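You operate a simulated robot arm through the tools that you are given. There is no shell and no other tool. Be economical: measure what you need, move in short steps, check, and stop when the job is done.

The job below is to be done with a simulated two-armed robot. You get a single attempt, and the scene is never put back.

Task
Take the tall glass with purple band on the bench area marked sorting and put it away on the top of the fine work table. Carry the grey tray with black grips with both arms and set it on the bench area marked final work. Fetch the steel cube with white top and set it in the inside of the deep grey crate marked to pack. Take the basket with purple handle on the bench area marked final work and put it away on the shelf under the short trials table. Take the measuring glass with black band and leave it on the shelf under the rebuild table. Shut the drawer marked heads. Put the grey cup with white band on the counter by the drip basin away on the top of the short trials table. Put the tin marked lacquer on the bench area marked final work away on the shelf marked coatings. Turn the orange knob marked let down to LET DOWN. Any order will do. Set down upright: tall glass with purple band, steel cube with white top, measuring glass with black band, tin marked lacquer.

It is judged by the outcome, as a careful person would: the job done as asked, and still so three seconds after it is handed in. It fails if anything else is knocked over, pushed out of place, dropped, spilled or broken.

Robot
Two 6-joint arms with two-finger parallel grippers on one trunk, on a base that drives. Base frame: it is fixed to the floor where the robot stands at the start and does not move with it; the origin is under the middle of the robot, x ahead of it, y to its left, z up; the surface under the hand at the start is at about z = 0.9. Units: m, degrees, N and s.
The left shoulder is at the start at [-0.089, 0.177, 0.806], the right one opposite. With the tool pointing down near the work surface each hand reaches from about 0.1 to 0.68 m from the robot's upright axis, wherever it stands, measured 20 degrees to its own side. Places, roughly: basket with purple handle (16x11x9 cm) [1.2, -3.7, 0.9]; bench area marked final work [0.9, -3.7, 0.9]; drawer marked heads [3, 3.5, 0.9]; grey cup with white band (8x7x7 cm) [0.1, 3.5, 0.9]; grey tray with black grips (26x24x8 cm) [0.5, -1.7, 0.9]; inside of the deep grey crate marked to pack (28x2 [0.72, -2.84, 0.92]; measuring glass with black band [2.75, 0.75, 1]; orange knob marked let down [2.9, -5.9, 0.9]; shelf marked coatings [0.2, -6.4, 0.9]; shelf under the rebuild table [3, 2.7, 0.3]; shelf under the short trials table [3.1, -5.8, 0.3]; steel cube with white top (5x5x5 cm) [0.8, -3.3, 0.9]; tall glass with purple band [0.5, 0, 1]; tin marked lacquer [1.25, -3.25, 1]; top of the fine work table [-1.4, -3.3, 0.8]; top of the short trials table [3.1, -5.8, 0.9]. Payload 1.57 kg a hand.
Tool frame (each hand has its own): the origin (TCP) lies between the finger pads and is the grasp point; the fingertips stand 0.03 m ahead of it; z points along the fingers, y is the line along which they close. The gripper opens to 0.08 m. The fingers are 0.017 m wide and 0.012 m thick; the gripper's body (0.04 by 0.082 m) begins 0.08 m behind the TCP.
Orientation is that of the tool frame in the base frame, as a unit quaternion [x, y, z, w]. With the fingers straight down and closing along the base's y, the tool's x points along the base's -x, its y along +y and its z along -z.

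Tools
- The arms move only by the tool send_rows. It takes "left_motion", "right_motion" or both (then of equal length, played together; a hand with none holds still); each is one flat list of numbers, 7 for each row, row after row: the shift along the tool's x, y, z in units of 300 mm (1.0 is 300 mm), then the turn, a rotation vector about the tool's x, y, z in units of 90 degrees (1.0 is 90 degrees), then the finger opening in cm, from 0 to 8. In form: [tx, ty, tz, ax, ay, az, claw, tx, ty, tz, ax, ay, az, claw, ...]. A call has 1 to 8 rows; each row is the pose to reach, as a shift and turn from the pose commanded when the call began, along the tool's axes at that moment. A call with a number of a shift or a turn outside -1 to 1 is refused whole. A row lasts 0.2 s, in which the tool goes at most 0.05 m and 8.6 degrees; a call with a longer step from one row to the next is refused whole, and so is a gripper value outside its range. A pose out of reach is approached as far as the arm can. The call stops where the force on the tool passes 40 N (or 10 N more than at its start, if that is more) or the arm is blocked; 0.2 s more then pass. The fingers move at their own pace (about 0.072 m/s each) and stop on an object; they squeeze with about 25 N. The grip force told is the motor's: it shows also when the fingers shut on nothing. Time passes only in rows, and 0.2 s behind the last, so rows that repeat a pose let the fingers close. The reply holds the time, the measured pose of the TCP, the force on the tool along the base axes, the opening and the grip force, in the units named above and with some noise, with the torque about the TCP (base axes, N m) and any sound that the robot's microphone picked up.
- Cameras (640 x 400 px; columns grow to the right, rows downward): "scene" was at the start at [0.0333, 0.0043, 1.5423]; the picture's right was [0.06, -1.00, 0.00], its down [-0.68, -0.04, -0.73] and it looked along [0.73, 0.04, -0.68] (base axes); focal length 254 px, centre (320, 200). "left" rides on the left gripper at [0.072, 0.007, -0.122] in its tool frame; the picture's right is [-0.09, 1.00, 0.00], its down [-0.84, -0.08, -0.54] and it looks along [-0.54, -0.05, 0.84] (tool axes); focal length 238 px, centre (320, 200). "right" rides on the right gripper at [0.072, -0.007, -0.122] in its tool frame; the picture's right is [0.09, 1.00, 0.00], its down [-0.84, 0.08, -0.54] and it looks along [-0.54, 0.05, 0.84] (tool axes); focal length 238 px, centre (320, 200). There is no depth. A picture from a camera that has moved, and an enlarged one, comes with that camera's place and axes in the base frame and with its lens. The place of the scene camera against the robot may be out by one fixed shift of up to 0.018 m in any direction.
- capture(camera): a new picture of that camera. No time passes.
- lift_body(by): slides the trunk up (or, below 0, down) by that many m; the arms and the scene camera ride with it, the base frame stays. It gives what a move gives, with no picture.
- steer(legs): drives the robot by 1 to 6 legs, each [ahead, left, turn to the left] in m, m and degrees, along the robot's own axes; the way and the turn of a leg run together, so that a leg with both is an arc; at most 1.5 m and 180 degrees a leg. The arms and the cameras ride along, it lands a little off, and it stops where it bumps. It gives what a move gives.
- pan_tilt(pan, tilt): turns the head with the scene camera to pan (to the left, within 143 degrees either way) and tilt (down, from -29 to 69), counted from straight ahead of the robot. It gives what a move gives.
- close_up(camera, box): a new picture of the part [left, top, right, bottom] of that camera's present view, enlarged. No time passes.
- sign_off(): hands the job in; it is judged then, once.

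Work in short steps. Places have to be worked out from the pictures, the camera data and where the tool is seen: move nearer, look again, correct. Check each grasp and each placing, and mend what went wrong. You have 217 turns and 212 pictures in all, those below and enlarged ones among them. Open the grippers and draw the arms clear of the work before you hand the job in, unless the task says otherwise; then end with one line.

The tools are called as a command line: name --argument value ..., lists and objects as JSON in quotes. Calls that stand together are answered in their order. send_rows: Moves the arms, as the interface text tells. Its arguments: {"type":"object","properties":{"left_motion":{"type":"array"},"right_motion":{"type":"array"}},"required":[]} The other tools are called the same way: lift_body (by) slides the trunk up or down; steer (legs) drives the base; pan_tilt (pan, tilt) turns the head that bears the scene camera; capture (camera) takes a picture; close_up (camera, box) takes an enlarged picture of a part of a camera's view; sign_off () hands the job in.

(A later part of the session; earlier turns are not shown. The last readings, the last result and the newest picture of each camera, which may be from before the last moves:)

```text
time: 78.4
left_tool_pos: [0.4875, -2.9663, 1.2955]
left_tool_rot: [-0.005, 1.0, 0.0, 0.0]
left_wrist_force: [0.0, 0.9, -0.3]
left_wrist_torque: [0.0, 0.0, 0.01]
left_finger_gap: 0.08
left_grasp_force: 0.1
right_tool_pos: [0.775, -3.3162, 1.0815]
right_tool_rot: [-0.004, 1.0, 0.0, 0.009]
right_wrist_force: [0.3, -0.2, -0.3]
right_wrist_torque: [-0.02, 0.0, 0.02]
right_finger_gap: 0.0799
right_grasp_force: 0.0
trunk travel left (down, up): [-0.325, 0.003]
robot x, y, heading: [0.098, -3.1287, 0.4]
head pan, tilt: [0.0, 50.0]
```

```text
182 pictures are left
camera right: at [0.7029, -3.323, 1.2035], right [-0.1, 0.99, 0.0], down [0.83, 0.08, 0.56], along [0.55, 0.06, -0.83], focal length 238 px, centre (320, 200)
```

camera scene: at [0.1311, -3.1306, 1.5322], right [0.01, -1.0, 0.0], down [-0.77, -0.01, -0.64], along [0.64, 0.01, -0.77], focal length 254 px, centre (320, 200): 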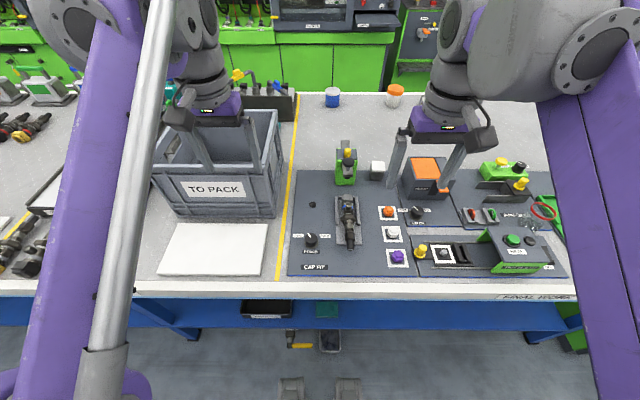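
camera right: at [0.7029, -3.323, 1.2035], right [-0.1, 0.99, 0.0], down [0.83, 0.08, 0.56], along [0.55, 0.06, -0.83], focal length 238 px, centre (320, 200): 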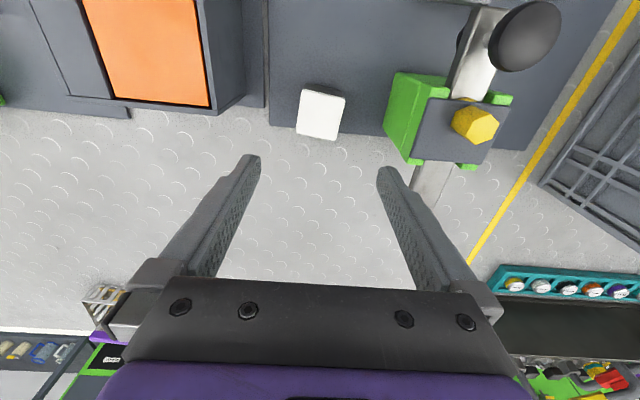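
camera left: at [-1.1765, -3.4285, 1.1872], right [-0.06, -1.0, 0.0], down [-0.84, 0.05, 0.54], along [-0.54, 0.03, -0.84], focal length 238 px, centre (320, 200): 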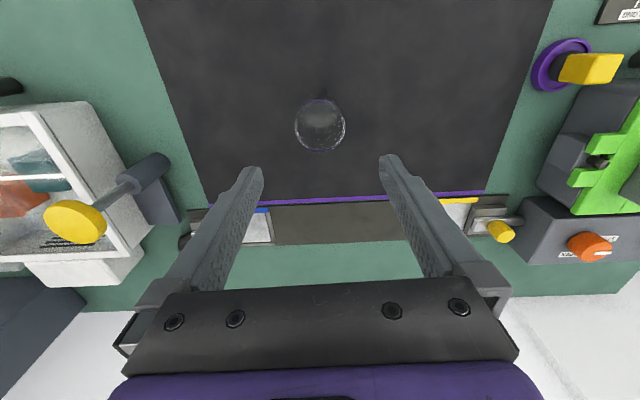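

Now reaching. Cube at (0.765,-3.315); I narrow the opening because the green device is near, descend and grip.

send_rows --right_motion '[0.03, 0.003, 0.0, 0, 0, 0, 6.8, 0.03, 0.003, 0.12, 0, 0, 0, 6.8, 0.03, 0.003, 0.25, 0, 0, 0, 6.8, 0.03, 0.003, 0.38, 0, 0, 0, 6.8, 0.03, 0.003, 0.47, 0, 0, 0, 6.8, 0.03, 0.003, 0.47, 0, 0, 0, 3.5, 0.03, 0.003, 0.47, 0, 0, 0, 3.5, 0.03, 0.003, 0.47, 0, 0, 0, 3.5]'

capture --camera "right"

```text
time: 80.2
left_tool_pos: [0.4869, -2.9657, 1.2958]
left_tool_rot: [-0.004, 1.0, 0.0, 0.0]
left_wrist_force: [-0.6, 0.6, -0.2]
left_wrist_torque: [0.01, 0.02, -0.03]
left_finger_gap: 0.08
left_grasp_force: 0.2
right_tool_pos: [0.8183, -3.3147, 0.9599]
right_tool_rot: [-0.004, 1.0, 0.0, 0.009]
right_wrist_force: [0.1, -1.0, 0.0]
right_wrist_torque: [0.02, -0.01, 0.02]
right_finger_gap: 0.0349
right_grasp_force: 0.0
right hand out of reach, approached as far as the arm can: row 3, 4, 5, 6, 7, 8
trunk travel left (down, up): [-0.325, 0.003]
robot x, y, heading: [0.0963, -3.1289, 0.5]
head pan, tilt: [0.0, 50.0]
```

```text
181 pictures are left
camera right: at [0.7436, -3.3214, 1.0827], right [-0.1, 0.99, 0.0], down [0.83, 0.09, 0.56], along [0.55, 0.06, -0.83], focal length 238 px, centre (320, 200)
```

right: 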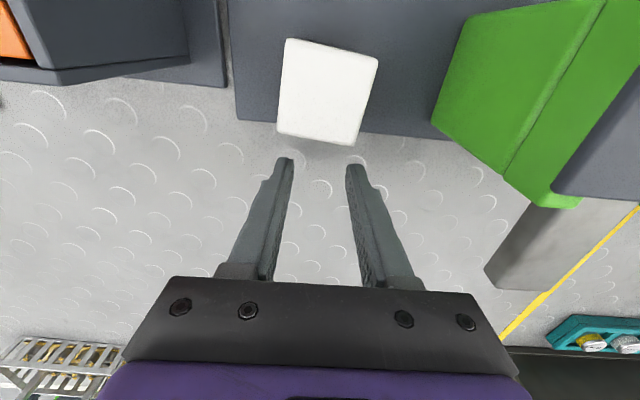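

The commanded pose had run ahead of the real one; the fingers closed on nothing just behind the cube. I open and slide back to straddle it, then check.

send_rows --right_motion '[0, 0, 0, 0, 0, 0, 7, 0, 0, 0, 0, 0, 0, 7, 0.1, 0, 0, 0, 0, 0, 7, 0.17, 0, 0.0, 0, 0, 0, 7, 0.23, 0, 0.03, 0, 0, 0, 7]'

capture --camera "right"

```text
time: 81.4
left_tool_pos: [0.4875, -2.9645, 1.2962]
left_tool_rot: [-0.004, 1.0, -0.001, 0.0]
left_wrist_force: [0.8, -0.3, -0.2]
left_wrist_torque: [0.0, 0.0, 0.0]
left_finger_gap: 0.0798
left_grasp_force: 0.0
right_tool_pos: [0.8104, -3.3167, 0.9794]
right_tool_rot: [-0.005, 1.0, 0.0, 0.008]
right_wrist_force: [0.4, 0.6, -0.3]
right_wrist_torque: [0.02, 0.0, 0.0]
right_finger_gap: 0.07
right_grasp_force: 0.1
right hand out of reach, approached as far as the arm can: row 3, 4, 5
trunk travel left (down, up): [-0.325, 0.003]
robot x, y, heading: [0.0984, -3.1321, 0.8]
head pan, tilt: [0.0, 50.0]
```

```text
180 pictures are left
camera right: at [0.7347, -3.3227, 1.1012], right [-0.1, 0.99, 0.0], down [0.83, 0.09, 0.56], along [0.55, 0.06, -0.83], focal length 238 px, centre (320, 200)
```

right: 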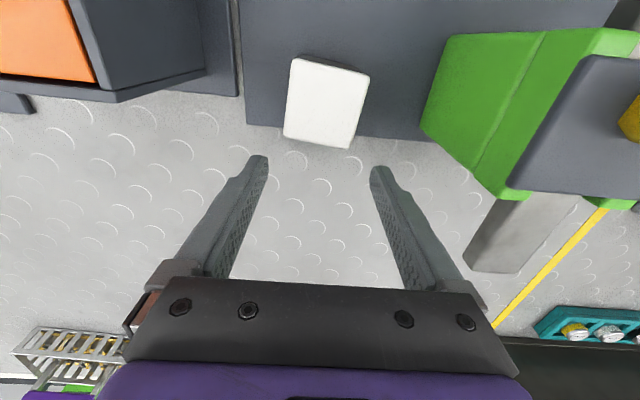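

The arm is stretched straight and stuck at its limit. I retreat up and inward to get it bent again.

send_rows --right_motion '[0, 0, -0.16, 0, 0, 0, 7, 0, 0, -0.32, 0, 0, 0, 7, 0, 0, -0.48, 0, 0, 0, 7, 0, 0, -0.64, 0, 0, 0, 7, 0.15, 0, -0.7, 0, 0, 0, 7, 0.3, 0, -0.7, 0, 0, 0, 7, 0.3, 0, -0.7, 0, 0, 0, 7]'

```text
time: 83.0
left_tool_pos: [0.4863, -2.9655, 1.296]
left_tool_rot: [-0.004, 1.0, 0.0, -0.001]
left_wrist_force: [-0.4, 0.1, -0.9]
left_wrist_torque: [0.02, 0.0, 0.01]
left_finger_gap: 0.08
left_grasp_force: 0.1
right_tool_pos: [0.7172, -3.3176, 1.189]
right_tool_rot: [-0.004, 1.0, 0.0, 0.01]
right_wrist_force: [0.4, -0.4, -1.3]
right_wrist_torque: [-0.01, -0.01, -0.02]
right_finger_gap: 0.0701
right_grasp_force: 0.0
right hand out of reach, approached as far as the arm can: row 2, 3, 4, 5
trunk travel left (down, up): [-0.325, 0.003]
robot x, y, heading: [0.1013, -3.1308, 0.4]
head pan, tilt: [0.0, 50.0]
```

Now I draw further in to see whether the arm bends.

send_rows --right_motion '[0.15, 0, 0, 0, 0, 0, 7, 0.3, 0, 0, 0, 0, 0, 7, 0.45, 0, 0, 0, 0, 0, 7, 0.45, 0, 0.15, 0, 0, 0, 7]'

capture --camera "scene"

```text
time: 84.0
left_tool_pos: [0.488, -2.9655, 1.2956]
left_tool_rot: [-0.005, 1.0, -0.001, 0.001]
left_wrist_force: [-0.3, 0.2, 0.7]
left_wrist_torque: [0.0, 0.01, -0.02]
left_finger_gap: 0.0801
left_grasp_force: 0.0
right_tool_pos: [0.6823, -3.322, 1.1873]
right_tool_rot: [-0.004, 1.0, 0.001, 0.008]
right_wrist_force: [-0.1, -0.6, -0.6]
right_wrist_torque: [0.02, -0.01, 0.02]
right_finger_gap: 0.07
right_grasp_force: 0.1
right hand out of reach, approached as far as the arm can: row 1, 2, 3, 4
trunk travel left (down, up): [-0.325, 0.003]
robot x, y, heading: [0.1025, -3.1303, 0.7]
head pan, tilt: [0.0, 50.0]
```

```text
179 pictures are left
camera scene: at [0.1262, -3.131, 1.6122], right [0.01, -1.0, 0.0], down [-0.77, -0.01, -0.64], along [0.64, 0.01, -0.77], focal length 254 px, centre (320, 200)
```

scene: 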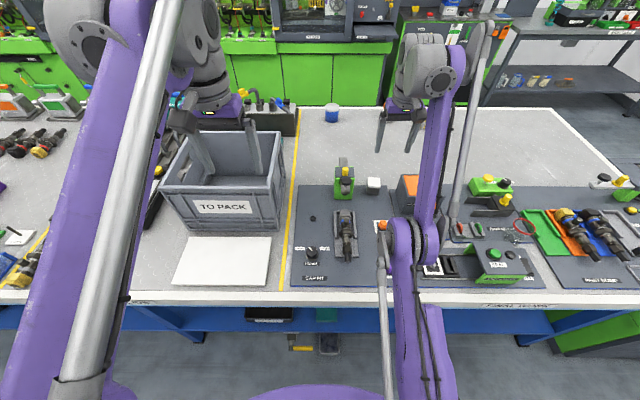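

It is starting to bend (arm very straight in the picture). Repeat the inward move with holding rows.

send_rows --right_motion '[0.1, 0, 0, 0, 0, 0, 7, 0.2, 0, 0, 0, 0, 0, 7, 0.3, 0, 0, 0, 0, 0, 7, 0.4, 0, 0, 0, 0, 0, 7, 0.4, 0, 0, 0, 0, 0, 7]'

```text
time: 85.2
left_tool_pos: [0.4882, -2.9662, 1.2948]
left_tool_rot: [-0.003, 1.0, 0.0, 0.0]
left_wrist_force: [-0.1, -1.1, -0.3]
left_wrist_torque: [-0.02, 0.01, -0.01]
left_finger_gap: 0.0798
left_grasp_force: 0.0
right_tool_pos: [0.6695, -3.3239, 1.2237]
right_tool_rot: [-0.004, 1.0, -0.001, 0.009]
right_wrist_force: [-0.1, -0.2, 0.0]
right_wrist_torque: [-0.01, 0.03, 0.01]
right_finger_gap: 0.0703
right_grasp_force: 0.0
right hand out of reach, approached as far as the arm can: row 1, 2, 3, 4, 5
trunk travel left (down, up): [-0.325, 0.003]
robot x, y, heading: [0.1002, -3.1283, 0.6]
head pan, tilt: [0.0, 50.0]
```

Still hugging the reach limit. I command a longer pull back toward the earlier bent pose.

send_rows --right_motion '[0.13, 0, 0.08, 0, 0, 0, 7, 0.26, 0, 0.12, 0, 0, 0, 7, 0.4, 0.0, 0.12, 0, 0, 0, 7, 0.54, 0, 0.12, 0, 0, 0, 7, 0.68, 0, 0.12, 0, 0, 0, 7, 0.82, 0, 0.12, 0, 0, 0, 7, 0.95, 0, 0.12, 0, 0, 0, 7, 0.95, 0, 0.12, 0, 0, 0, 7]'

```text
time: 87.0
left_tool_pos: [0.4866, -2.9651, 1.2952]
left_tool_rot: [-0.005, 1.0, 0.001, 0.0]
left_wrist_force: [0.3, 0.3, -0.4]
left_wrist_torque: [0.01, -0.04, -0.03]
left_finger_gap: 0.0804
left_grasp_force: 0.2
right_tool_pos: [0.6161, -3.3319, 1.3063]
right_tool_rot: [-0.004, 1.0, 0.0, 0.009]
right_wrist_force: [0.5, -0.1, 0.3]
right_wrist_torque: [-0.02, -0.04, 0.01]
right_finger_gap: 0.0698
right_grasp_force: 0.0
right hand out of reach, approached as far as the arm can: row 1, 2, 3, 4, 5, 6, 7, 8
trunk travel left (down, up): [-0.325, 0.003]
robot x, y, heading: [0.1001, -3.131, 0.6]
head pan, tilt: [0.0, 50.0]
```

The elbow is at its straight singularity. I tilt the hand about its y axis while pulling in, to force the elbow to bend.

send_rows --right_motion '[0, 0, 0, 0, -0.09, 0, 7, 0.1, 0, 0, 0, -0.18, 0, 7, 0.2, 0, 0.1, 0, -0.27, 0, 7, 0.3, 0, 0.1, 0, -0.36, 0, 7, 0.4, 0, 0.1, 0, -0.36, 0, 7, 0.5, 0, 0.1, 0, -0.36, 0, 7]'

```text
time: 88.4
left_tool_pos: [0.4856, -2.9651, 1.2951]
left_tool_rot: [-0.005, 1.0, 0.0, -0.001]
left_wrist_force: [-0.3, 0.1, -1.0]
left_wrist_torque: [0.01, -0.01, -0.02]
left_finger_gap: 0.0798
left_grasp_force: 0.0
right_tool_pos: [0.4682, -3.3323, 1.2724]
right_tool_rot: [-0.004, 0.957, 0.002, 0.289]
right_wrist_force: [0.1, -0.6, -1.0]
right_wrist_torque: [0.03, -0.03, 0.02]
right_finger_gap: 0.0701
right_grasp_force: 0.0
right hand out of reach, approached as far as the arm can: row 1, 2
trunk travel left (down, up): [-0.325, 0.003]
robot x, y, heading: [0.1029, -3.1304, 0.3]
head pan, tilt: [0.0, 50.0]
```

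Freed. I keep about 20° forward tilt, which also extends reach, and approach over the cube again.

send_rows --right_motion '[-0.037, 0.012, 0.125, 0, 0.04, 0, 7, -0.074, 0.025, 0.25, 0, 0.08, 0, 7, -0.112, 0.037, 0.375, 0, 0.12, 0, 7, -0.149, 0.05, 0.5, 0, 0.15, 0, 7, -0.149, 0.05, 0.5, 0, 0.15, 0, 7]'

```text
time: 89.6
left_tool_pos: [0.4858, -2.9653, 1.2954]
left_tool_rot: [-0.004, 1.0, 0.0, 0.0]
left_wrist_force: [-0.4, 0.1, 0.6]
left_wrist_torque: [-0.03, 0.01, 0.02]
left_finger_gap: 0.0799
left_grasp_force: 0.1
right_tool_pos: [0.5896, -3.316, 1.172]
right_tool_rot: [-0.004, 0.985, 0.0, 0.174]
right_wrist_force: [0.1, -0.1, 0.0]
right_wrist_torque: [0.02, -0.01, 0.03]
right_finger_gap: 0.07
right_grasp_force: 0.0
trunk travel left (down, up): [-0.325, 0.003]
robot x, y, heading: [0.0995, -3.1292, 0.4]
head pan, tilt: [0.0, 50.0]
```

send_rows --right_motion '[-0.07, 0, 0.125, 0, 0, 0, 7, -0.14, 0, 0.25, 0, 0, 0, 7, -0.22, 0, 0.375, 0, 0, 0, 7, -0.295, 0, 0.505, 0, 0, 0, 7]'

capture --camera "right"

```text
time: 90.6
left_tool_pos: [0.4882, -2.9652, 1.2941]
left_tool_rot: [-0.005, 1.0, 0.0, 0.0]
left_wrist_force: [0.0, -0.4, 0.0]
left_wrist_torque: [-0.01, 0.06, 0.02]
left_finger_gap: 0.08
left_grasp_force: 0.1
right_tool_pos: [0.7263, -3.3164, 1.0587]
right_tool_rot: [-0.004, 0.985, 0.001, 0.172]
right_wrist_force: [1.4, -0.5, 1.2]
right_wrist_torque: [-0.02, 0.0, -0.01]
right_finger_gap: 0.07
right_grasp_force: 0.0
trunk travel left (down, up): [-0.325, 0.003]
robot x, y, heading: [0.1038, -3.1301, 0.3]
head pan, tilt: [0.0, 50.0]
```

```text
178 pictures are left
camera right: at [0.6173, -3.3232, 1.1505], right [-0.1, 0.99, -0.03], down [0.6, 0.08, 0.79], along [0.79, 0.06, -0.61], focal length 238 px, centre (320, 200)
```

right: 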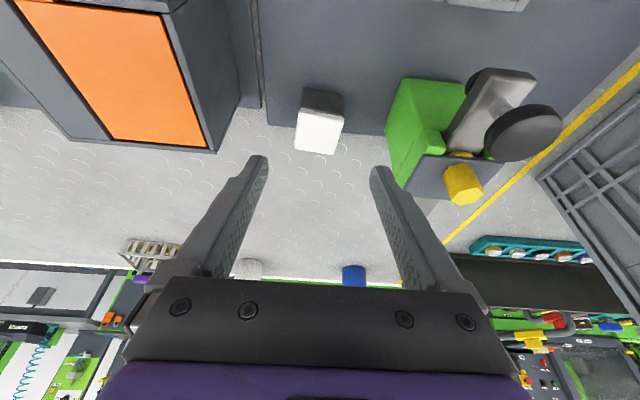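

Cube confirmed at (0.765,-3.314). Advance along the fingers and close.

send_rows --right_motion '[0.01, 0.004, 0.14, 0, 0, 0, 7, 0.01, 0.004, 0.28, 0, 0, 0, 7, 0.01, 0.004, 0.42, 0, 0, 0, 7, 0.01, 0.004, 0.42, 0, 0, 0, 4, 0.01, 0.004, 0.42, 0, 0, 0, 3.5, 0.01, 0.004, 0.42, 0, 0, 0, 3.5]'

capture --camera "right"

```text
time: 92.0
left_tool_pos: [0.4877, -2.9646, 1.2959]
left_tool_rot: [-0.005, 1.0, 0.0, 0.0]
left_wrist_force: [-0.1, 0.1, -0.8]
left_wrist_torque: [0.04, 0.0, 0.02]
left_finger_gap: 0.08
left_grasp_force: 0.0
right_tool_pos: [0.7637, -3.315, 0.94]
right_tool_rot: [-0.004, 0.985, 0.001, 0.174]
right_wrist_force: [0.9, -0.2, -0.2]
right_wrist_torque: [0.02, -0.01, -0.03]
right_finger_gap: 0.044
right_grasp_force: 25.2
trunk travel left (down, up): [-0.325, 0.003]
robot x, y, heading: [0.0976, -3.1278, 0.4]
head pan, tilt: [0.0, 50.0]
```

```text
177 pictures are left
camera right: at [0.6546, -3.3216, 1.0314], right [-0.1, 0.99, -0.03], down [0.6, 0.08, 0.8], along [0.79, 0.06, -0.61], focal length 238 px, centre (320, 200)
```

right: 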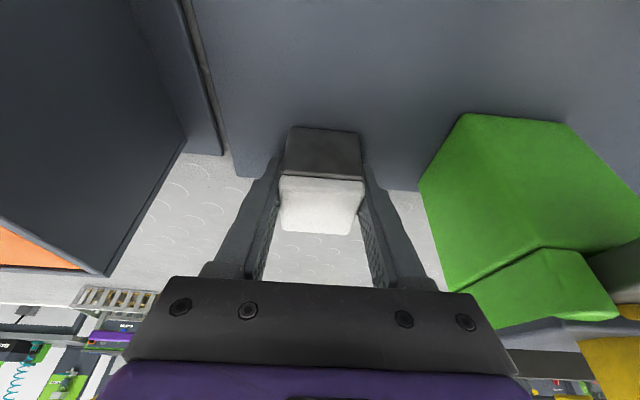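

Cube gripped. I lift it while retracting.

send_rows --right_motion '[-0.04, 0, -0.12, 0, 0, 0, 3.5, -0.09, 0, -0.26, 0, 0, 0, 3.5, -0.14, 0, -0.4, 0, 0, 0, 3.5, -0.12, 0, -0.54, 0, 0, 0, 3.5, -0.1, 0, -0.68, 0, 0, 0, 3.5, -0.08, 0, -0.82, 0, 0, 0, 3.5, -0.06, 0, -0.96, 0, 0, 0, 3.5]'

steer --legs '[[-0.04, 0, 0], [0, 0.46, 0]]'

capture --camera "right"

capture --camera "scene"

```text
time: 93.6
left_tool_pos: [0.486, -2.965, 1.2956]
left_tool_rot: [-0.005, 1.0, 0.001, 0.0]
left_wrist_force: [0.7, 0.2, 0.0]
left_wrist_torque: [0.01, 0.01, 0.0]
left_finger_gap: 0.0801
left_grasp_force: 0.0
right_tool_pos: [0.6836, -3.3174, 1.2173]
right_tool_rot: [-0.004, 0.985, 0.0, 0.173]
right_wrist_force: [1.4, -0.1, -2.7]
right_wrist_torque: [-0.02, -0.05, 0.0]
right_finger_gap: 0.0441
right_grasp_force: 25.0
trunk travel left (down, up): [-0.325, 0.003]
robot x, y, heading: [0.1012, -3.1294, 0.4]
head pan, tilt: [0.0, 50.0]
```

```text
time: 98.6
left_tool_pos: [0.4457, -2.5139, 1.296]
left_tool_rot: [-0.002, 1.0, 0.0, -0.001]
left_wrist_force: [0.6, -0.1, 0.0]
left_wrist_torque: [0.01, -0.02, 0.01]
left_finger_gap: 0.0801
left_grasp_force: 0.0
right_tool_pos: [0.6403, -2.8642, 1.2166]
right_tool_rot: [-0.002, 0.985, 0.001, 0.174]
right_wrist_force: [-0.4, -1.1, -2.8]
right_wrist_torque: [-0.01, 0.01, 0.01]
right_finger_gap: 0.0439
right_grasp_force: 25.1
trunk travel left (down, up): [-0.325, 0.003]
robot x, y, heading: [0.0601, -2.6719, 0.1]
head pan, tilt: [0.0, 50.0]
```

```text
176 pictures are left
camera right: at [0.5318, -2.8713, 1.3082], right [-0.09, 1.0, -0.03], down [0.6, 0.08, 0.8], along [0.79, 0.05, -0.61], focal length 238 px, centre (320, 200)
```

right: 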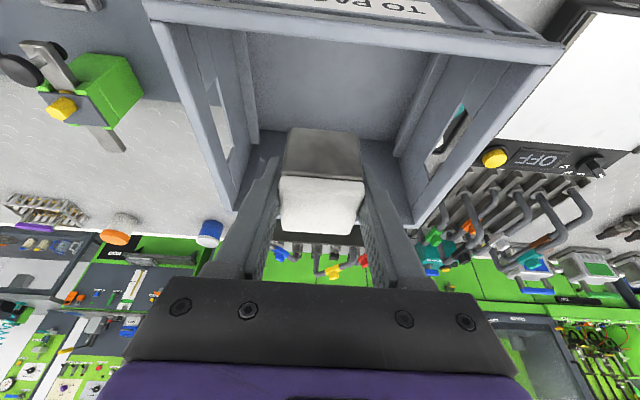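

```text
175 pictures are left
camera scene: at [0.0829, -2.6766, 1.6122], right [0.0, -1.0, 0.0], down [-0.77, 0.0, -0.64], along [0.64, 0.0, -0.77], focal length 254 px, centre (320, 200)
```

scene: 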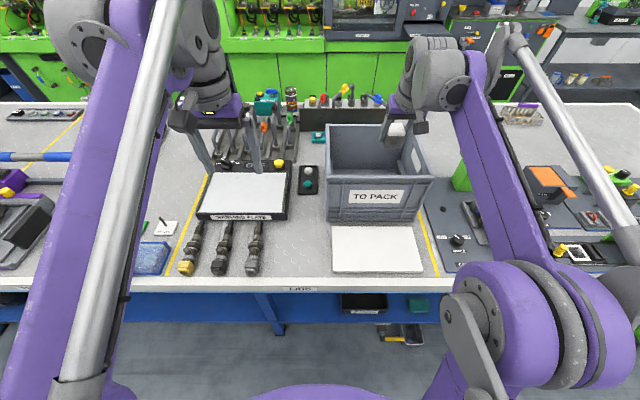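

Crate: rim z≈1.10, inner centre about (0.71,-2.843). I lower the cube in toward (0.745,-2.845).

send_rows --right_motion '[-0.043, 0.021, 0.142, 0, 0, 0, 3.5, -0.086, 0.042, 0.285, 0, 0, 0, 3.5, -0.129, 0.063, 0.427, 0, 0, 0, 3.5]'

capture --camera "right"

close_up --camera "scene" --box '[290, 90, 470, 230]'

```text
time: 99.4
left_tool_pos: [0.4453, -2.5128, 1.2947]
left_tool_rot: [-0.002, 1.0, 0.0, -0.001]
left_wrist_force: [0.1, 0.7, -0.2]
left_wrist_torque: [0.03, 0.0, -0.04]
left_finger_gap: 0.08
left_grasp_force: 0.1
right_tool_pos: [0.7213, -2.846, 1.1081]
right_tool_rot: [-0.001, 0.985, 0.0, 0.174]
right_wrist_force: [0.5, -0.6, -3.1]
right_wrist_torque: [-0.04, 0.03, 0.02]
right_finger_gap: 0.0442
right_grasp_force: 24.5
trunk travel left (down, up): [-0.325, 0.003]
robot x, y, heading: [0.0575, -2.6764, 0.3]
head pan, tilt: [0.0, 50.0]
```

```text
174 pictures are left
camera right: at [0.6124, -2.8516, 1.1998], right [-0.09, 1.0, -0.03], down [0.6, 0.08, 0.79], along [0.79, 0.05, -0.61], focal length 238 px, centre (320, 200)
```

right: 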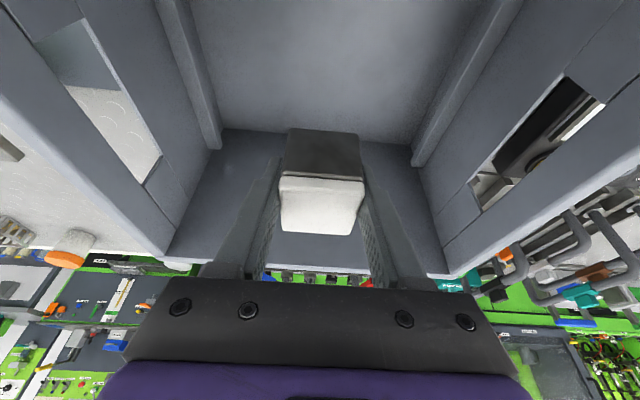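

```text
2.86 times, centred on (380, 160) of scene
camera zoom: at [0.0844, -2.6764, 1.6122], right [0.0, -1.0, 0.0], down [-0.77, 0.0, -0.64], along [0.64, 0.0, -0.77], focal length 725 px, centre (149, 314)
```

zoom: 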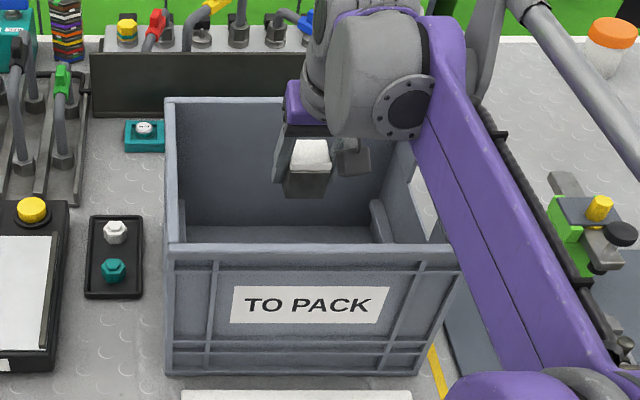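

I lower partway at x≈0.757 and check forearm clearance over the crate's front rim.

send_rows --right_motion '[-0.06, 0, 0.06, 0, 0, 0, 3.5, -0.04, 0, 0.18, 0, 0, 0, 3.5, -0.024, 0, 0.285, 0, 0, 0, 3.5]'

close_up --camera "scene" --box '[290, 90, 470, 230]'

capture --camera "left"

```text
time: 100.2
left_tool_pos: [0.445, -2.514, 1.2955]
left_tool_rot: [-0.002, 1.0, 0.001, 0.0]
left_wrist_force: [-0.5, 0.0, 0.1]
left_wrist_torque: [-0.05, 0.01, -0.03]
left_finger_gap: 0.08
left_grasp_force: 0.0
right_tool_pos: [0.7586, -2.8477, 1.0318]
right_tool_rot: [-0.002, 0.985, 0.0, 0.174]
right_wrist_force: [-0.5, -0.3, -3.4]
right_wrist_torque: [0.02, 0.01, -0.01]
right_finger_gap: 0.0437
right_grasp_force: 25.6
trunk travel left (down, up): [-0.325, 0.003]
robot x, y, heading: [0.0594, -2.678, 0.1]
head pan, tilt: [0.0, 50.0]
```

```text
2.86 times, centred on (380, 160) of scene
camera zoom: at [0.0832, -2.6766, 1.6122], right [0.0, -1.0, 0.0], down [-0.77, 0.0, -0.64], along [0.64, 0.0, -0.77], focal length 725 px, centre (149, 314)
```

zoom: 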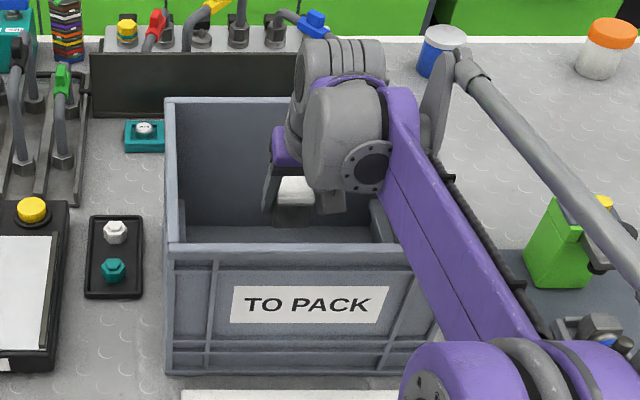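

```text
171 pictures are left
camera left: at [0.3737, -2.5072, 1.4169], right [0.09, 1.0, 0.0], down [0.84, -0.07, 0.54], along [0.54, -0.05, -0.84], focal length 238 px, centre (320, 200)
```

left: 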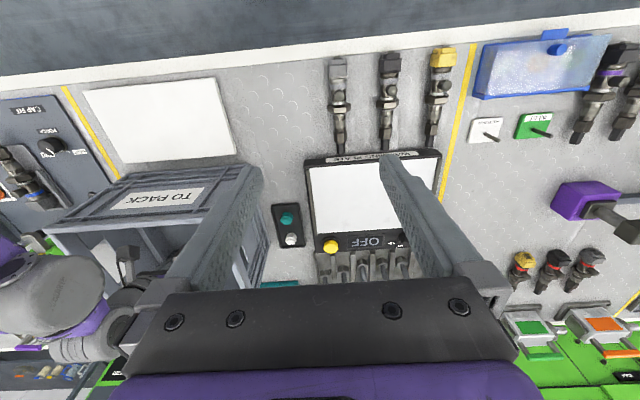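

Forearm looks well above the rim. Continue down in small steps.

send_rows --right_motion '[0.04, 0, 0.11, 0, 0, 0, 3.5, 0.068, 0, 0.188, 0, 0, 0, 3.5, 0.073, 0, 0.2, 0, 0, 0, 3.5, 0.08, 0, 0.215, 0, 0, 0, 3.5]'

capture --camera "right"

```text
time: 101.2
left_tool_pos: [0.4457, -2.5129, 1.2963]
left_tool_rot: [-0.001, 1.0, 0.0, 0.0]
left_wrist_force: [0.7, 0.7, -0.1]
left_wrist_torque: [0.0, 0.01, -0.01]
left_finger_gap: 0.0799
left_grasp_force: 0.0
right_tool_pos: [0.7579, -2.8461, 0.9626]
right_tool_rot: [-0.002, 0.985, 0.001, 0.173]
right_wrist_force: [0.4, 0.1, -2.8]
right_wrist_torque: [0.01, 0.0, -0.01]
right_finger_gap: 0.044
right_grasp_force: 25.2
trunk travel left (down, up): [-0.325, 0.003]
robot x, y, heading: [0.0554, -2.6761, 0.2]
head pan, tilt: [0.0, 50.0]
```

```text
170 pictures are left
camera right: at [0.6474, -2.8526, 1.0539], right [-0.09, 1.0, -0.03], down [0.6, 0.08, 0.8], along [0.79, 0.05, -0.61], focal length 238 px, centre (320, 200)
```

right: 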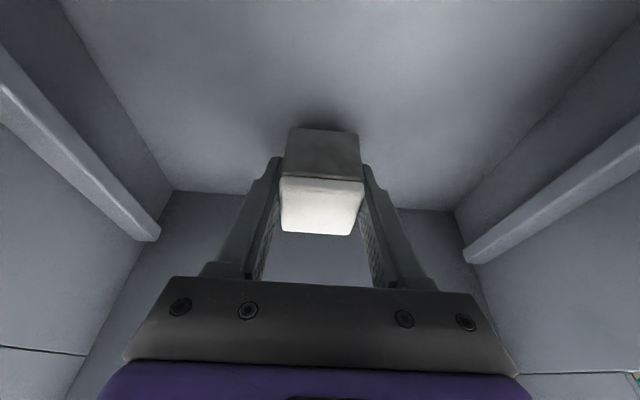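

Nearly at the floor with no contact yet; a few more small steps down.

send_rows --right_motion '[0.0045, 0, 0.0125, 0, 0, 0, 3.5, 0.009, 0, 0.025, 0, 0, 0, 3.5, 0.0135, 0, 0.0375, 0, 0, 0, 3.5]'

```text
time: 102.0
left_tool_pos: [0.4447, -2.513, 1.2948]
left_tool_rot: [-0.001, 1.0, -0.001, 0.0]
left_wrist_force: [-0.1, 0.7, 0.1]
left_wrist_torque: [0.03, 0.01, -0.04]
left_finger_gap: 0.0798
left_grasp_force: 0.0
right_tool_pos: [0.7567, -2.8463, 0.9507]
right_tool_rot: [-0.001, 0.985, 0.0, 0.174]
right_wrist_force: [0.0, -0.4, -3.8]
right_wrist_torque: [0.06, -0.03, 0.02]
right_finger_gap: 0.0444
right_grasp_force: 24.6
trunk travel left (down, up): [-0.325, 0.003]
robot x, y, heading: [0.0548, -2.6733, 0.5]
head pan, tilt: [0.0, 50.0]
```

send_rows --right_motion '[0.0045, 0, 0.0125, 0, 0, 0, 3.5, 0.009, 0, 0.025, 0, 0, 0, 3.5]'

capture --camera "right"

```text
time: 102.6
left_tool_pos: [0.4438, -2.5131, 1.2963]
left_tool_rot: [-0.002, 1.0, -0.001, 0.0]
left_wrist_force: [0.3, -0.2, -0.3]
left_wrist_torque: [0.0, -0.03, 0.05]
left_finger_gap: 0.0801
left_grasp_force: 0.0
right_tool_pos: [0.7559, -2.8445, 0.9435]
right_tool_rot: [-0.002, 0.985, 0.001, 0.175]
right_wrist_force: [1.6, -0.1, 6.4]
right_wrist_torque: [-0.04, 0.12, 0.0]
right_finger_gap: 0.0438
right_grasp_force: 25.7
trunk travel left (down, up): [-0.325, 0.003]
robot x, y, heading: [0.0577, -2.6759, 0.2]
head pan, tilt: [0.0, 50.0]
```

```text
169 pictures are left
camera right: at [0.6474, -2.8518, 1.0356], right [-0.09, 1.0, -0.03], down [0.6, 0.08, 0.8], along [0.8, 0.05, -0.6], focal length 238 px, centre (320, 200)
```

right: 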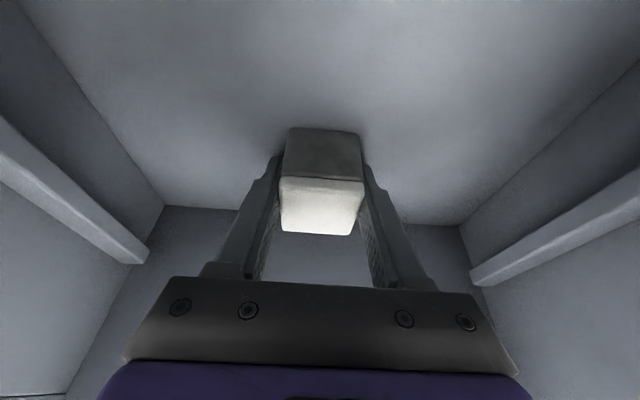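

Contact. Release and withdraw straight up.

send_rows --right_motion '[0, 0, 0, 0, 0, 0, 6, 0, 0, 0, 0, 0, 0, 7, -0.051, 0, -0.141, 0, 0, 0, 7, -0.102, 0, -0.282, 0, 0, 0, 7, -0.154, 0, -0.423, 0, 0, 0, 7, -0.17, 0, -0.56, 0, 0, 0, 7, -0.15, 0, -0.7, 0, 0, 0, 7, -0.1, 0, -0.83, 0, 0, 0, 7]'

capture --camera "right"

```text
time: 104.4
left_tool_pos: [0.4438, -2.5132, 1.2962]
left_tool_rot: [-0.001, 1.0, -0.001, 0.001]
left_wrist_force: [-0.3, -0.6, 0.5]
left_wrist_torque: [0.02, -0.05, -0.05]
left_finger_gap: 0.0802
left_grasp_force: 0.1
right_tool_pos: [0.6991, -2.8462, 1.1895]
right_tool_rot: [-0.002, 0.985, 0.001, 0.173]
right_wrist_force: [0.6, -0.1, -0.2]
right_wrist_torque: [-0.01, 0.0, 0.01]
right_finger_gap: 0.07
right_grasp_force: 0.0
trunk travel left (down, up): [-0.325, 0.003]
robot x, y, heading: [0.0597, -2.678, 0.2]
head pan, tilt: [0.0, 50.0]
```

```text
168 pictures are left
camera right: at [0.5889, -2.8522, 1.2797], right [-0.09, 1.0, -0.03], down [0.6, 0.08, 0.8], along [0.79, 0.05, -0.6], focal length 238 px, centre (320, 200)
```

right: 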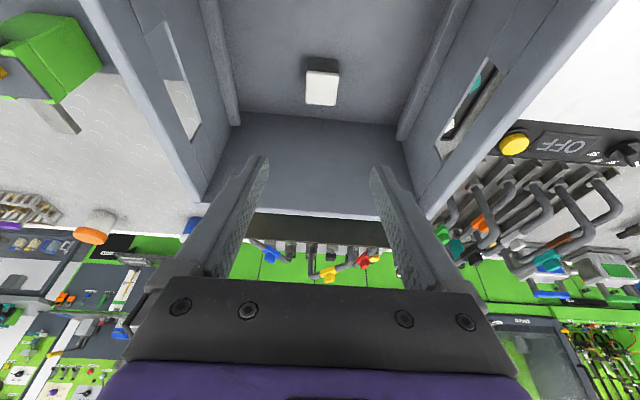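

Cube stands upright in the crate. I fold the right arm, back into the aisle and head south.

send_rows --right_motion '[0.1, 0, -0.06, 0, 0.08, 0, 7, 0.22, 0, -0.1, 0, 0.16, 0, 7, 0.35, 0, -0.15, 0, 0.222, 0, 7, 0.5, 0, -0.2, 0, 0.222, 0, 7, 0.64, 0, -0.2, 0, 0.222, 0, 7]' --left_motion '[0.1, 0, 0, 0, 0, 0, 7, 0.2, 0, 0, 0, 0, 0, 7, 0.2, 0, 0, 0, 0, 0, 7, 0.2, 0, 0, 0, 0, 0, 7, 0.2, 0, 0, 0, 0, 0, 7]'

steer --legs '[[-0.46, 0, 0], [0, 0, -90], [1.5, 0, 0], [0.4, 0, 0]]'

pan_tilt --pan 25 --tilt 20

capture --camera "scene"

pan_tilt --pan 90 --tilt 25

capture --camera "scene"

```text
time: 105.6
left_tool_pos: [0.3839, -2.513, 1.295]
left_tool_rot: [-0.002, 1.0, 0.001, 0.0]
left_wrist_force: [0.0, -1.2, -0.6]
left_wrist_torque: [0.01, 0.01, -0.03]
left_finger_gap: 0.07
left_grasp_force: 0.1
right_tool_pos: [0.4976, -2.8459, 1.1784]
right_tool_rot: [-0.002, 1.0, 0.0, 0.0]
right_wrist_force: [0.3, 0.2, 0.3]
right_wrist_torque: [0.01, 0.01, 0.01]
right_finger_gap: 0.0701
right_grasp_force: 0.0
trunk travel left (down, up): [-0.325, 0.003]
robot x, y, heading: [0.0611, -2.6743, 0.1]
head pan, tilt: [0.0, 50.0]
```

```text
time: 121.3
left_tool_pos: [-0.215, -4.9005, 1.2956]
left_tool_rot: [0.703, 0.711, -0.001, 0.0]
left_wrist_force: [0.4, 0.2, 0.3]
left_wrist_torque: [0.01, -0.01, 0.0]
left_finger_gap: 0.07
left_grasp_force: 0.0
right_tool_pos: [-0.5463, -5.0163, 1.1781]
right_tool_rot: [0.703, 0.711, 0.0, 0.0]
right_wrist_force: [0.4, -0.8, -0.8]
right_wrist_torque: [-0.04, -0.01, 0.01]
right_finger_gap: 0.0699
right_grasp_force: 0.1
trunk travel left (down, up): [-0.325, 0.003]
robot x, y, heading: [-0.3785, -4.5754, -89.5]
head pan, tilt: [0.0, 50.0]
```

```text
time: 122.2
left_tool_pos: [-0.2157, -4.9002, 1.2955]
left_tool_rot: [0.704, 0.71, 0.0, -0.001]
left_wrist_force: [-0.7, 0.2, -0.5]
left_wrist_torque: [0.0, -0.02, 0.0]
left_finger_gap: 0.07
left_grasp_force: 0.1
right_tool_pos: [-0.5468, -5.0155, 1.1784]
right_tool_rot: [0.703, 0.711, 0.0, 0.001]
right_wrist_force: [-0.6, 0.2, 0.1]
right_wrist_torque: [0.03, -0.01, 0.0]
right_finger_gap: 0.07
right_grasp_force: 0.1
trunk travel left (down, up): [-0.325, 0.003]
robot x, y, heading: [-0.3791, -4.5723, -89.5]
head pan, tilt: [25.0, 20.0]
```

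```text
167 pictures are left
camera scene: at [-0.3499, -4.6149, 1.6577], right [-0.9, -0.43, 0.0], down [-0.15, 0.31, -0.94], along [0.41, -0.85, -0.34], focal length 254 px, centre (320, 200)
```

scene: 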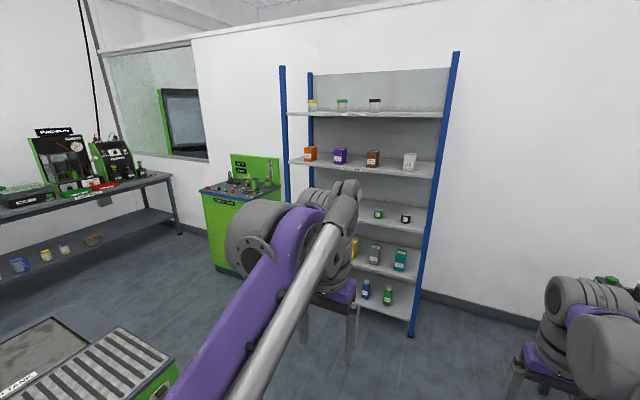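

```text
time: 123.6
left_tool_pos: [-0.2148, -4.9003, 1.2952]
left_tool_rot: [0.703, 0.711, 0.0, 0.001]
left_wrist_force: [-0.1, 0.5, 0.9]
left_wrist_torque: [0.05, -0.01, -0.02]
left_finger_gap: 0.0703
left_grasp_force: 0.0
right_tool_pos: [-0.5473, -5.015, 1.1787]
right_tool_rot: [0.703, 0.712, 0.0, 0.0]
right_wrist_force: [-0.6, 0.0, 0.2]
right_wrist_torque: [0.02, -0.01, 0.03]
right_finger_gap: 0.0699
right_grasp_force: 0.1
trunk travel left (down, up): [-0.325, 0.003]
robot x, y, heading: [-0.3843, -4.5738, -89.4]
head pan, tilt: [90.0, 25.0]
```

```text
166 pictures are left
camera scene: at [-0.2981, -4.5302, 1.6497], right [0.01, -1.0, 0.0], down [-0.42, 0.0, -0.91], along [0.91, 0.01, -0.42], focal length 254 px, centre (320, 200)
```

scene: 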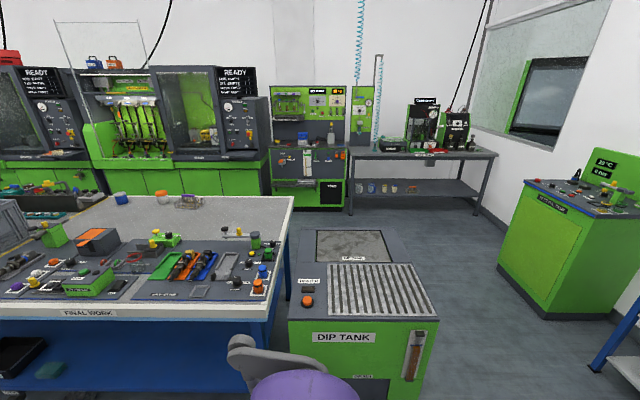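

The route south of the dip tank is clear. I drive around it to the far aisle.

steer --legs '[[0.97, 0, 0], [0, 0, 89.5], [1.5, 0, 0], [0.85, 0, 0], [0, 0, 90], [1.2, 0, 0]]'

pan_tilt --pan 45 --tilt 30

capture --camera "scene"

pan_tilt --pan -100 --tilt 30

capture --camera "scene"

```text
time: 153.0
left_tool_pos: [1.8081, -4.0367, 1.2944]
left_tool_rot: [-0.705, 0.709, 0.0, -0.001]
left_wrist_force: [0.4, -0.4, 0.5]
left_wrist_torque: [-0.02, 0.02, -0.03]
left_finger_gap: 0.0699
left_grasp_force: 0.0
right_tool_pos: [2.1417, -3.9265, 1.1797]
right_tool_rot: [-0.705, 0.709, 0.0, 0.0]
right_wrist_force: [-0.1, 1.2, -0.4]
right_wrist_torque: [-0.02, -0.01, 0.01]
right_finger_gap: 0.07
right_grasp_force: 0.1
trunk travel left (down, up): [-0.325, 0.003]
robot x, y, heading: [1.9658, -4.3717, 89.5]
head pan, tilt: [90.0, 25.0]
```

```text
time: 154.1
left_tool_pos: [1.8076, -4.0358, 1.2961]
left_tool_rot: [-0.704, 0.71, 0.001, 0.0]
left_wrist_force: [-0.2, -1.0, -0.5]
left_wrist_torque: [0.01, 0.01, -0.02]
left_finger_gap: 0.07
left_grasp_force: 0.1
right_tool_pos: [2.1423, -3.9257, 1.1792]
right_tool_rot: [-0.704, 0.71, 0.0, 0.0]
right_wrist_force: [0.1, -0.3, -0.2]
right_wrist_torque: [-0.01, 0.02, -0.02]
right_finger_gap: 0.0699
right_grasp_force: 0.0
trunk travel left (down, up): [-0.325, 0.003]
robot x, y, heading: [1.9683, -4.3655, 89.8]
head pan, tilt: [45.0, 30.0]
```

```text
165 pictures are left
camera scene: at [1.8942, -4.3445, 1.6417], right [0.71, 0.7, 0.0], down [0.35, -0.36, -0.87], along [-0.61, 0.62, -0.5], focal length 254 px, centre (320, 200)
```

scene: 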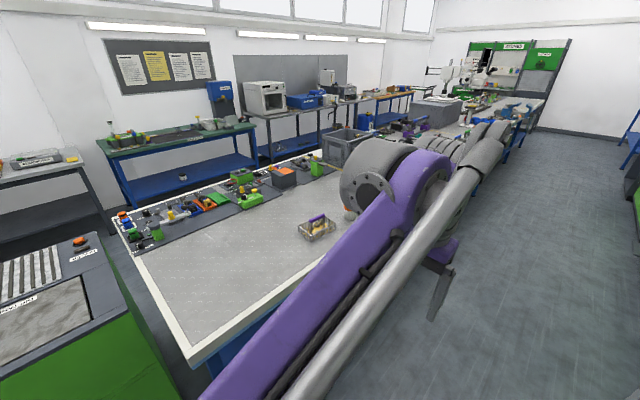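

```text
time: 156.4
left_tool_pos: [1.808, -4.0356, 1.2967]
left_tool_rot: [-0.705, 0.709, 0.0, 0.0]
left_wrist_force: [-0.7, 0.0, 0.4]
left_wrist_torque: [-0.02, -0.04, 0.01]
left_finger_gap: 0.0701
left_grasp_force: 0.1
right_tool_pos: [2.1413, -3.9257, 1.1783]
right_tool_rot: [-0.705, 0.71, 0.0, 0.0]
right_wrist_force: [0.2, -0.1, -0.4]
right_wrist_torque: [0.0, 0.01, -0.03]
right_finger_gap: 0.0698
right_grasp_force: 0.0
trunk travel left (down, up): [-0.325, 0.003]
robot x, y, heading: [1.966, -4.3658, 89.8]
head pan, tilt: [-100.0, 30.0]
```

```text
164 pictures are left
camera scene: at [2.0467, -4.4253, 1.6417], right [-0.18, -0.98, 0.0], down [-0.49, 0.09, -0.87], along [0.85, -0.16, -0.5], focal length 254 px, centre (320, 200)
```

scene: 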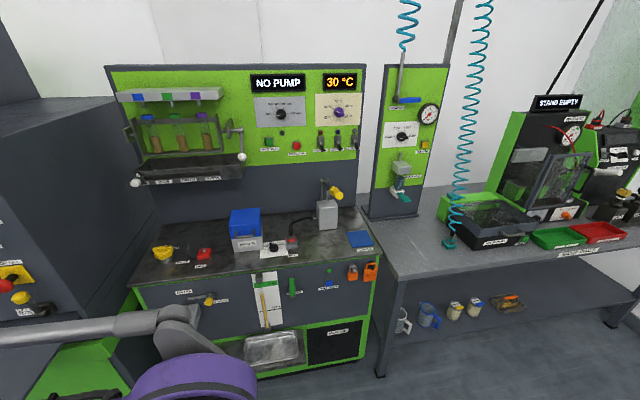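

Drive up to face the tin and basket from the far side.

steer --legs '[[0.94, 0, 0], [0, 0, 90], [0.26, 0, 0]]'

pan_tilt --pan 0 --tilt 50

capture --camera "scene"

capture --camera "right"

capture --camera "left"

```text
time: 166.6
left_tool_pos: [1.3851, -3.5879, 1.2943]
left_tool_rot: [1.0, 0.001, 0.0, 0.0]
left_wrist_force: [0.2, -0.7, -0.9]
left_wrist_torque: [0.02, 0.01, 0.01]
left_finger_gap: 0.07
left_grasp_force: 0.1
right_tool_pos: [1.272, -3.2537, 1.1792]
right_tool_rot: [1.0, 0.002, 0.0, 0.0]
right_wrist_force: [0.5, 0.5, 0.0]
right_wrist_torque: [-0.01, 0.01, -0.01]
right_finger_gap: 0.0701
right_grasp_force: 0.1
trunk travel left (down, up): [-0.325, 0.003]
robot x, y, heading: [1.7137, -3.4242, -179.8]
head pan, tilt: [-100.0, 30.0]
```

```text
time: 168.4
left_tool_pos: [1.3839, -3.5874, 1.2947]
left_tool_rot: [1.0, 0.001, -0.001, 0.0]
left_wrist_force: [-0.2, -0.5, -0.1]
left_wrist_torque: [-0.01, 0.0, 0.0]
left_finger_gap: 0.0702
left_grasp_force: 0.1
right_tool_pos: [1.2714, -3.2542, 1.1779]
right_tool_rot: [1.0, 0.001, 0.001, 0.0]
right_wrist_force: [0.1, 1.3, -0.6]
right_wrist_torque: [0.02, 0.0, -0.05]
right_finger_gap: 0.0702
right_grasp_force: 0.2
trunk travel left (down, up): [-0.325, 0.003]
robot x, y, heading: [1.7132, -3.4221, -180.0]
head pan, tilt: [0.0, 50.0]
```

```text
163 pictures are left
camera scene: at [1.669, -3.4252, 1.6122], right [0.0, 1.0, 0.0], down [0.77, 0.0, -0.64], along [-0.64, 0.0, -0.77], focal length 254 px, centre (320, 200)
```

scene: 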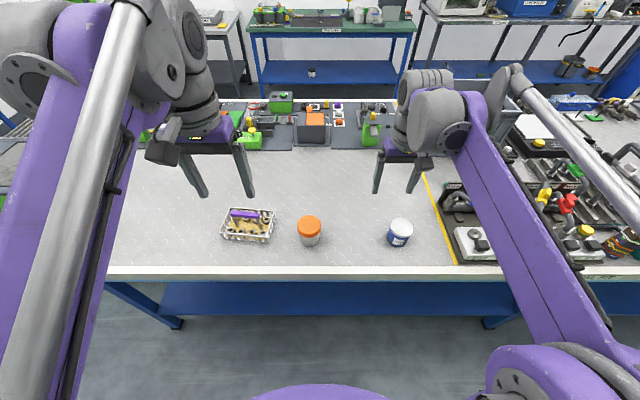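

```text
162 pictures are left
camera right: at [1.3432, -3.2463, 1.302], right [0.09, -1.0, 0.0], down [-0.84, -0.08, 0.54], along [-0.54, -0.05, -0.84], focal length 238 px, centre (320, 200)
```

right: 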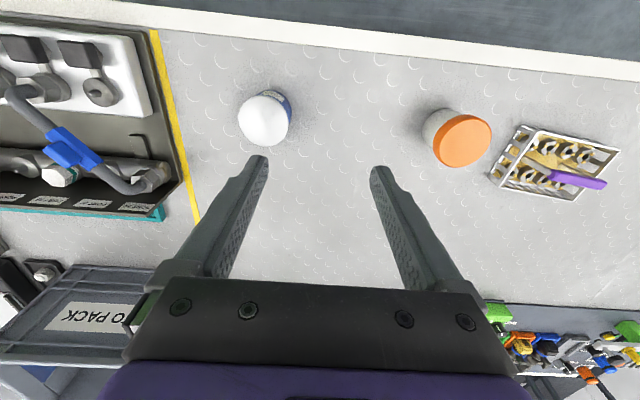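

```text
161 pictures are left
camera left: at [1.456, -3.5944, 1.4171], right [-0.09, -1.0, 0.0], down [-0.84, 0.08, 0.54], along [-0.54, 0.05, -0.84], focal length 238 px, centre (320, 200)
```

left: 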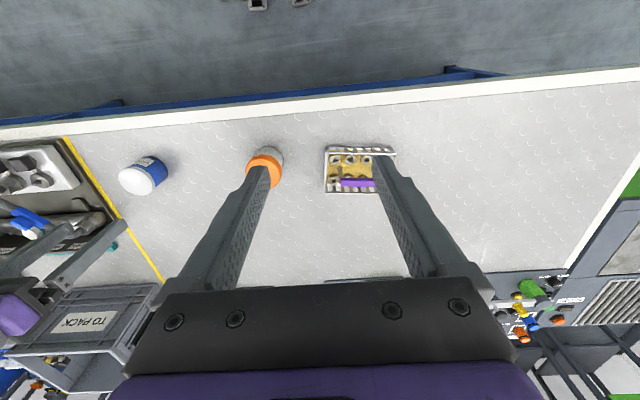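

Two tins; zoom to read labels.

close_up --camera "scene" --box '[200, 190, 440, 290]'

close_up --camera "scene" --box '[370, 205, 430, 255]'

```text
2.67 times, centred on (320, 240) of scene
camera zoom: at [1.669, -3.4252, 1.6122], right [0.0, 1.0, 0.0], down [0.77, 0.0, -0.64], along [-0.64, 0.0, -0.77], focal length 676 px, centre (320, 93)
```

zoom: 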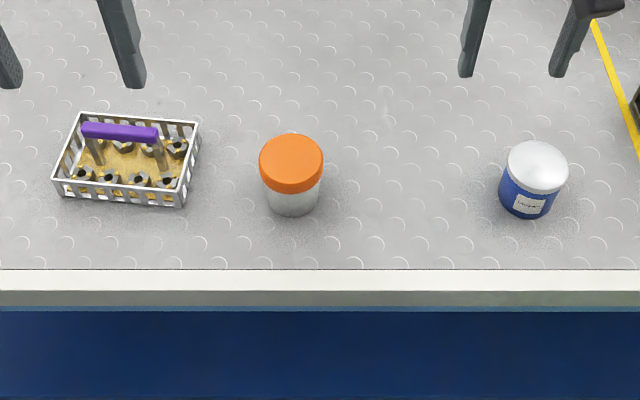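

```text
8.00 times, centred on (400, 230) of scene
camera zoom: at [1.669, -3.4252, 1.6122], right [0.0, 1.0, 0.0], down [0.77, 0.0, -0.64], along [-0.64, 0.0, -0.77], focal length 2029 px, centre (-320, -40)
```

zoom: 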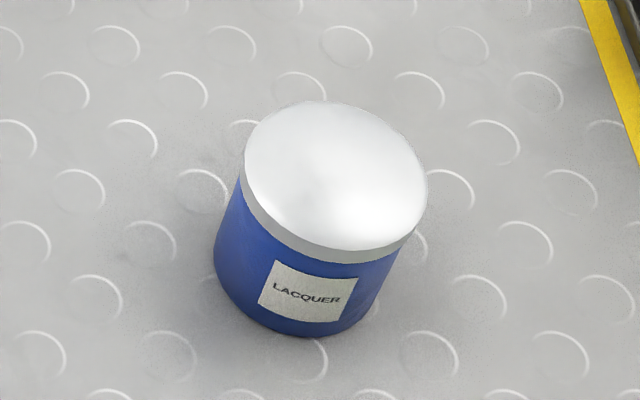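

The blue tin is LACQUER at (1.248,-3.175); basket handle bar centre (1.212,-3.649,0.985), running along y. I'll take the basket with the left hand pitched 45° and rolled 90°, so it can later be slid under a table. Start rotating.

send_rows --left_motion '[0, 0, 0, -0.0326, -0.0326, 0.0786, 6, 0, 0, 0, -0.0651, -0.0651, 0.1572, 6, 0, 0, 0, -0.0977, -0.0977, 0.2359, 6, 0, 0, 0, -0.1303, -0.1303, 0.3145, 6, 0, 0, 0, -0.1628, -0.1628, 0.3931, 6, 0, 0, 0, -0.1954, -0.1954, 0.4718, 6]'

send_rows --left_motion '[0, 0, 0, -0.0326, -0.0326, 0.0786, 6, 0, 0, 0, -0.0651, -0.0651, 0.1572, 6, 0, 0, 0, -0.0977, -0.0977, 0.2359, 6, 0, 0, 0, -0.1303, -0.1303, 0.3145, 6, 0, 0, 0, -0.1628, -0.1628, 0.3931, 6, 0, 0, 0, -0.1954, -0.1954, 0.4718, 6]'

capture --camera "left"

```text
time: 169.8
left_tool_pos: [1.3843, -3.5893, 1.2948]
left_tool_rot: [0.909, -0.36, -0.149, 0.149]
left_wrist_force: [0.6, 0.9, 0.9]
left_wrist_torque: [0.03, 0.02, -0.02]
left_finger_gap: 0.0598
left_grasp_force: 0.0
right_tool_pos: [1.2723, -3.2541, 1.1791]
right_tool_rot: [1.0, 0.0, 0.0, 0.0]
right_wrist_force: [0.6, 1.1, 0.2]
right_wrist_torque: [-0.03, -0.03, 0.02]
right_finger_gap: 0.0703
right_grasp_force: 0.1
trunk travel left (down, up): [-0.325, 0.003]
robot x, y, heading: [1.7077, -3.4238, -180.0]
head pan, tilt: [0.0, 50.0]
```

```text
time: 171.2
left_tool_pos: [1.3825, -3.5876, 1.2952]
left_tool_rot: [0.653, -0.653, -0.271, 0.271]
left_wrist_force: [0.5, 0.1, 0.4]
left_wrist_torque: [0.03, 0.0, 0.01]
left_finger_gap: 0.0598
left_grasp_force: 0.0
right_tool_pos: [1.2718, -3.254, 1.1793]
right_tool_rot: [1.0, 0.001, 0.0, -0.001]
right_wrist_force: [-1.0, -0.1, 0.2]
right_wrist_torque: [-0.03, -0.04, 0.01]
right_finger_gap: 0.07
right_grasp_force: 0.0
trunk travel left (down, up): [-0.325, 0.003]
robot x, y, heading: [1.71, -3.4272, -179.8]
head pan, tilt: [0.0, 50.0]
```

```text
158 pictures are left
camera left: at [1.466, -3.6598, 1.3859], right [-0.7, 0.09, 0.71], down [0.44, 0.84, 0.33], along [-0.56, 0.54, -0.63], focal length 238 px, centre (320, 200)
```

left: 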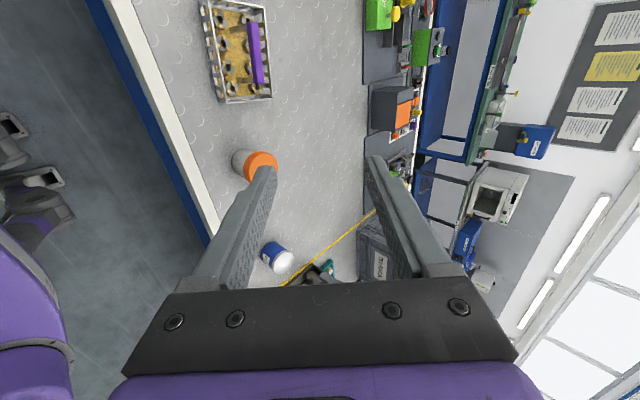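

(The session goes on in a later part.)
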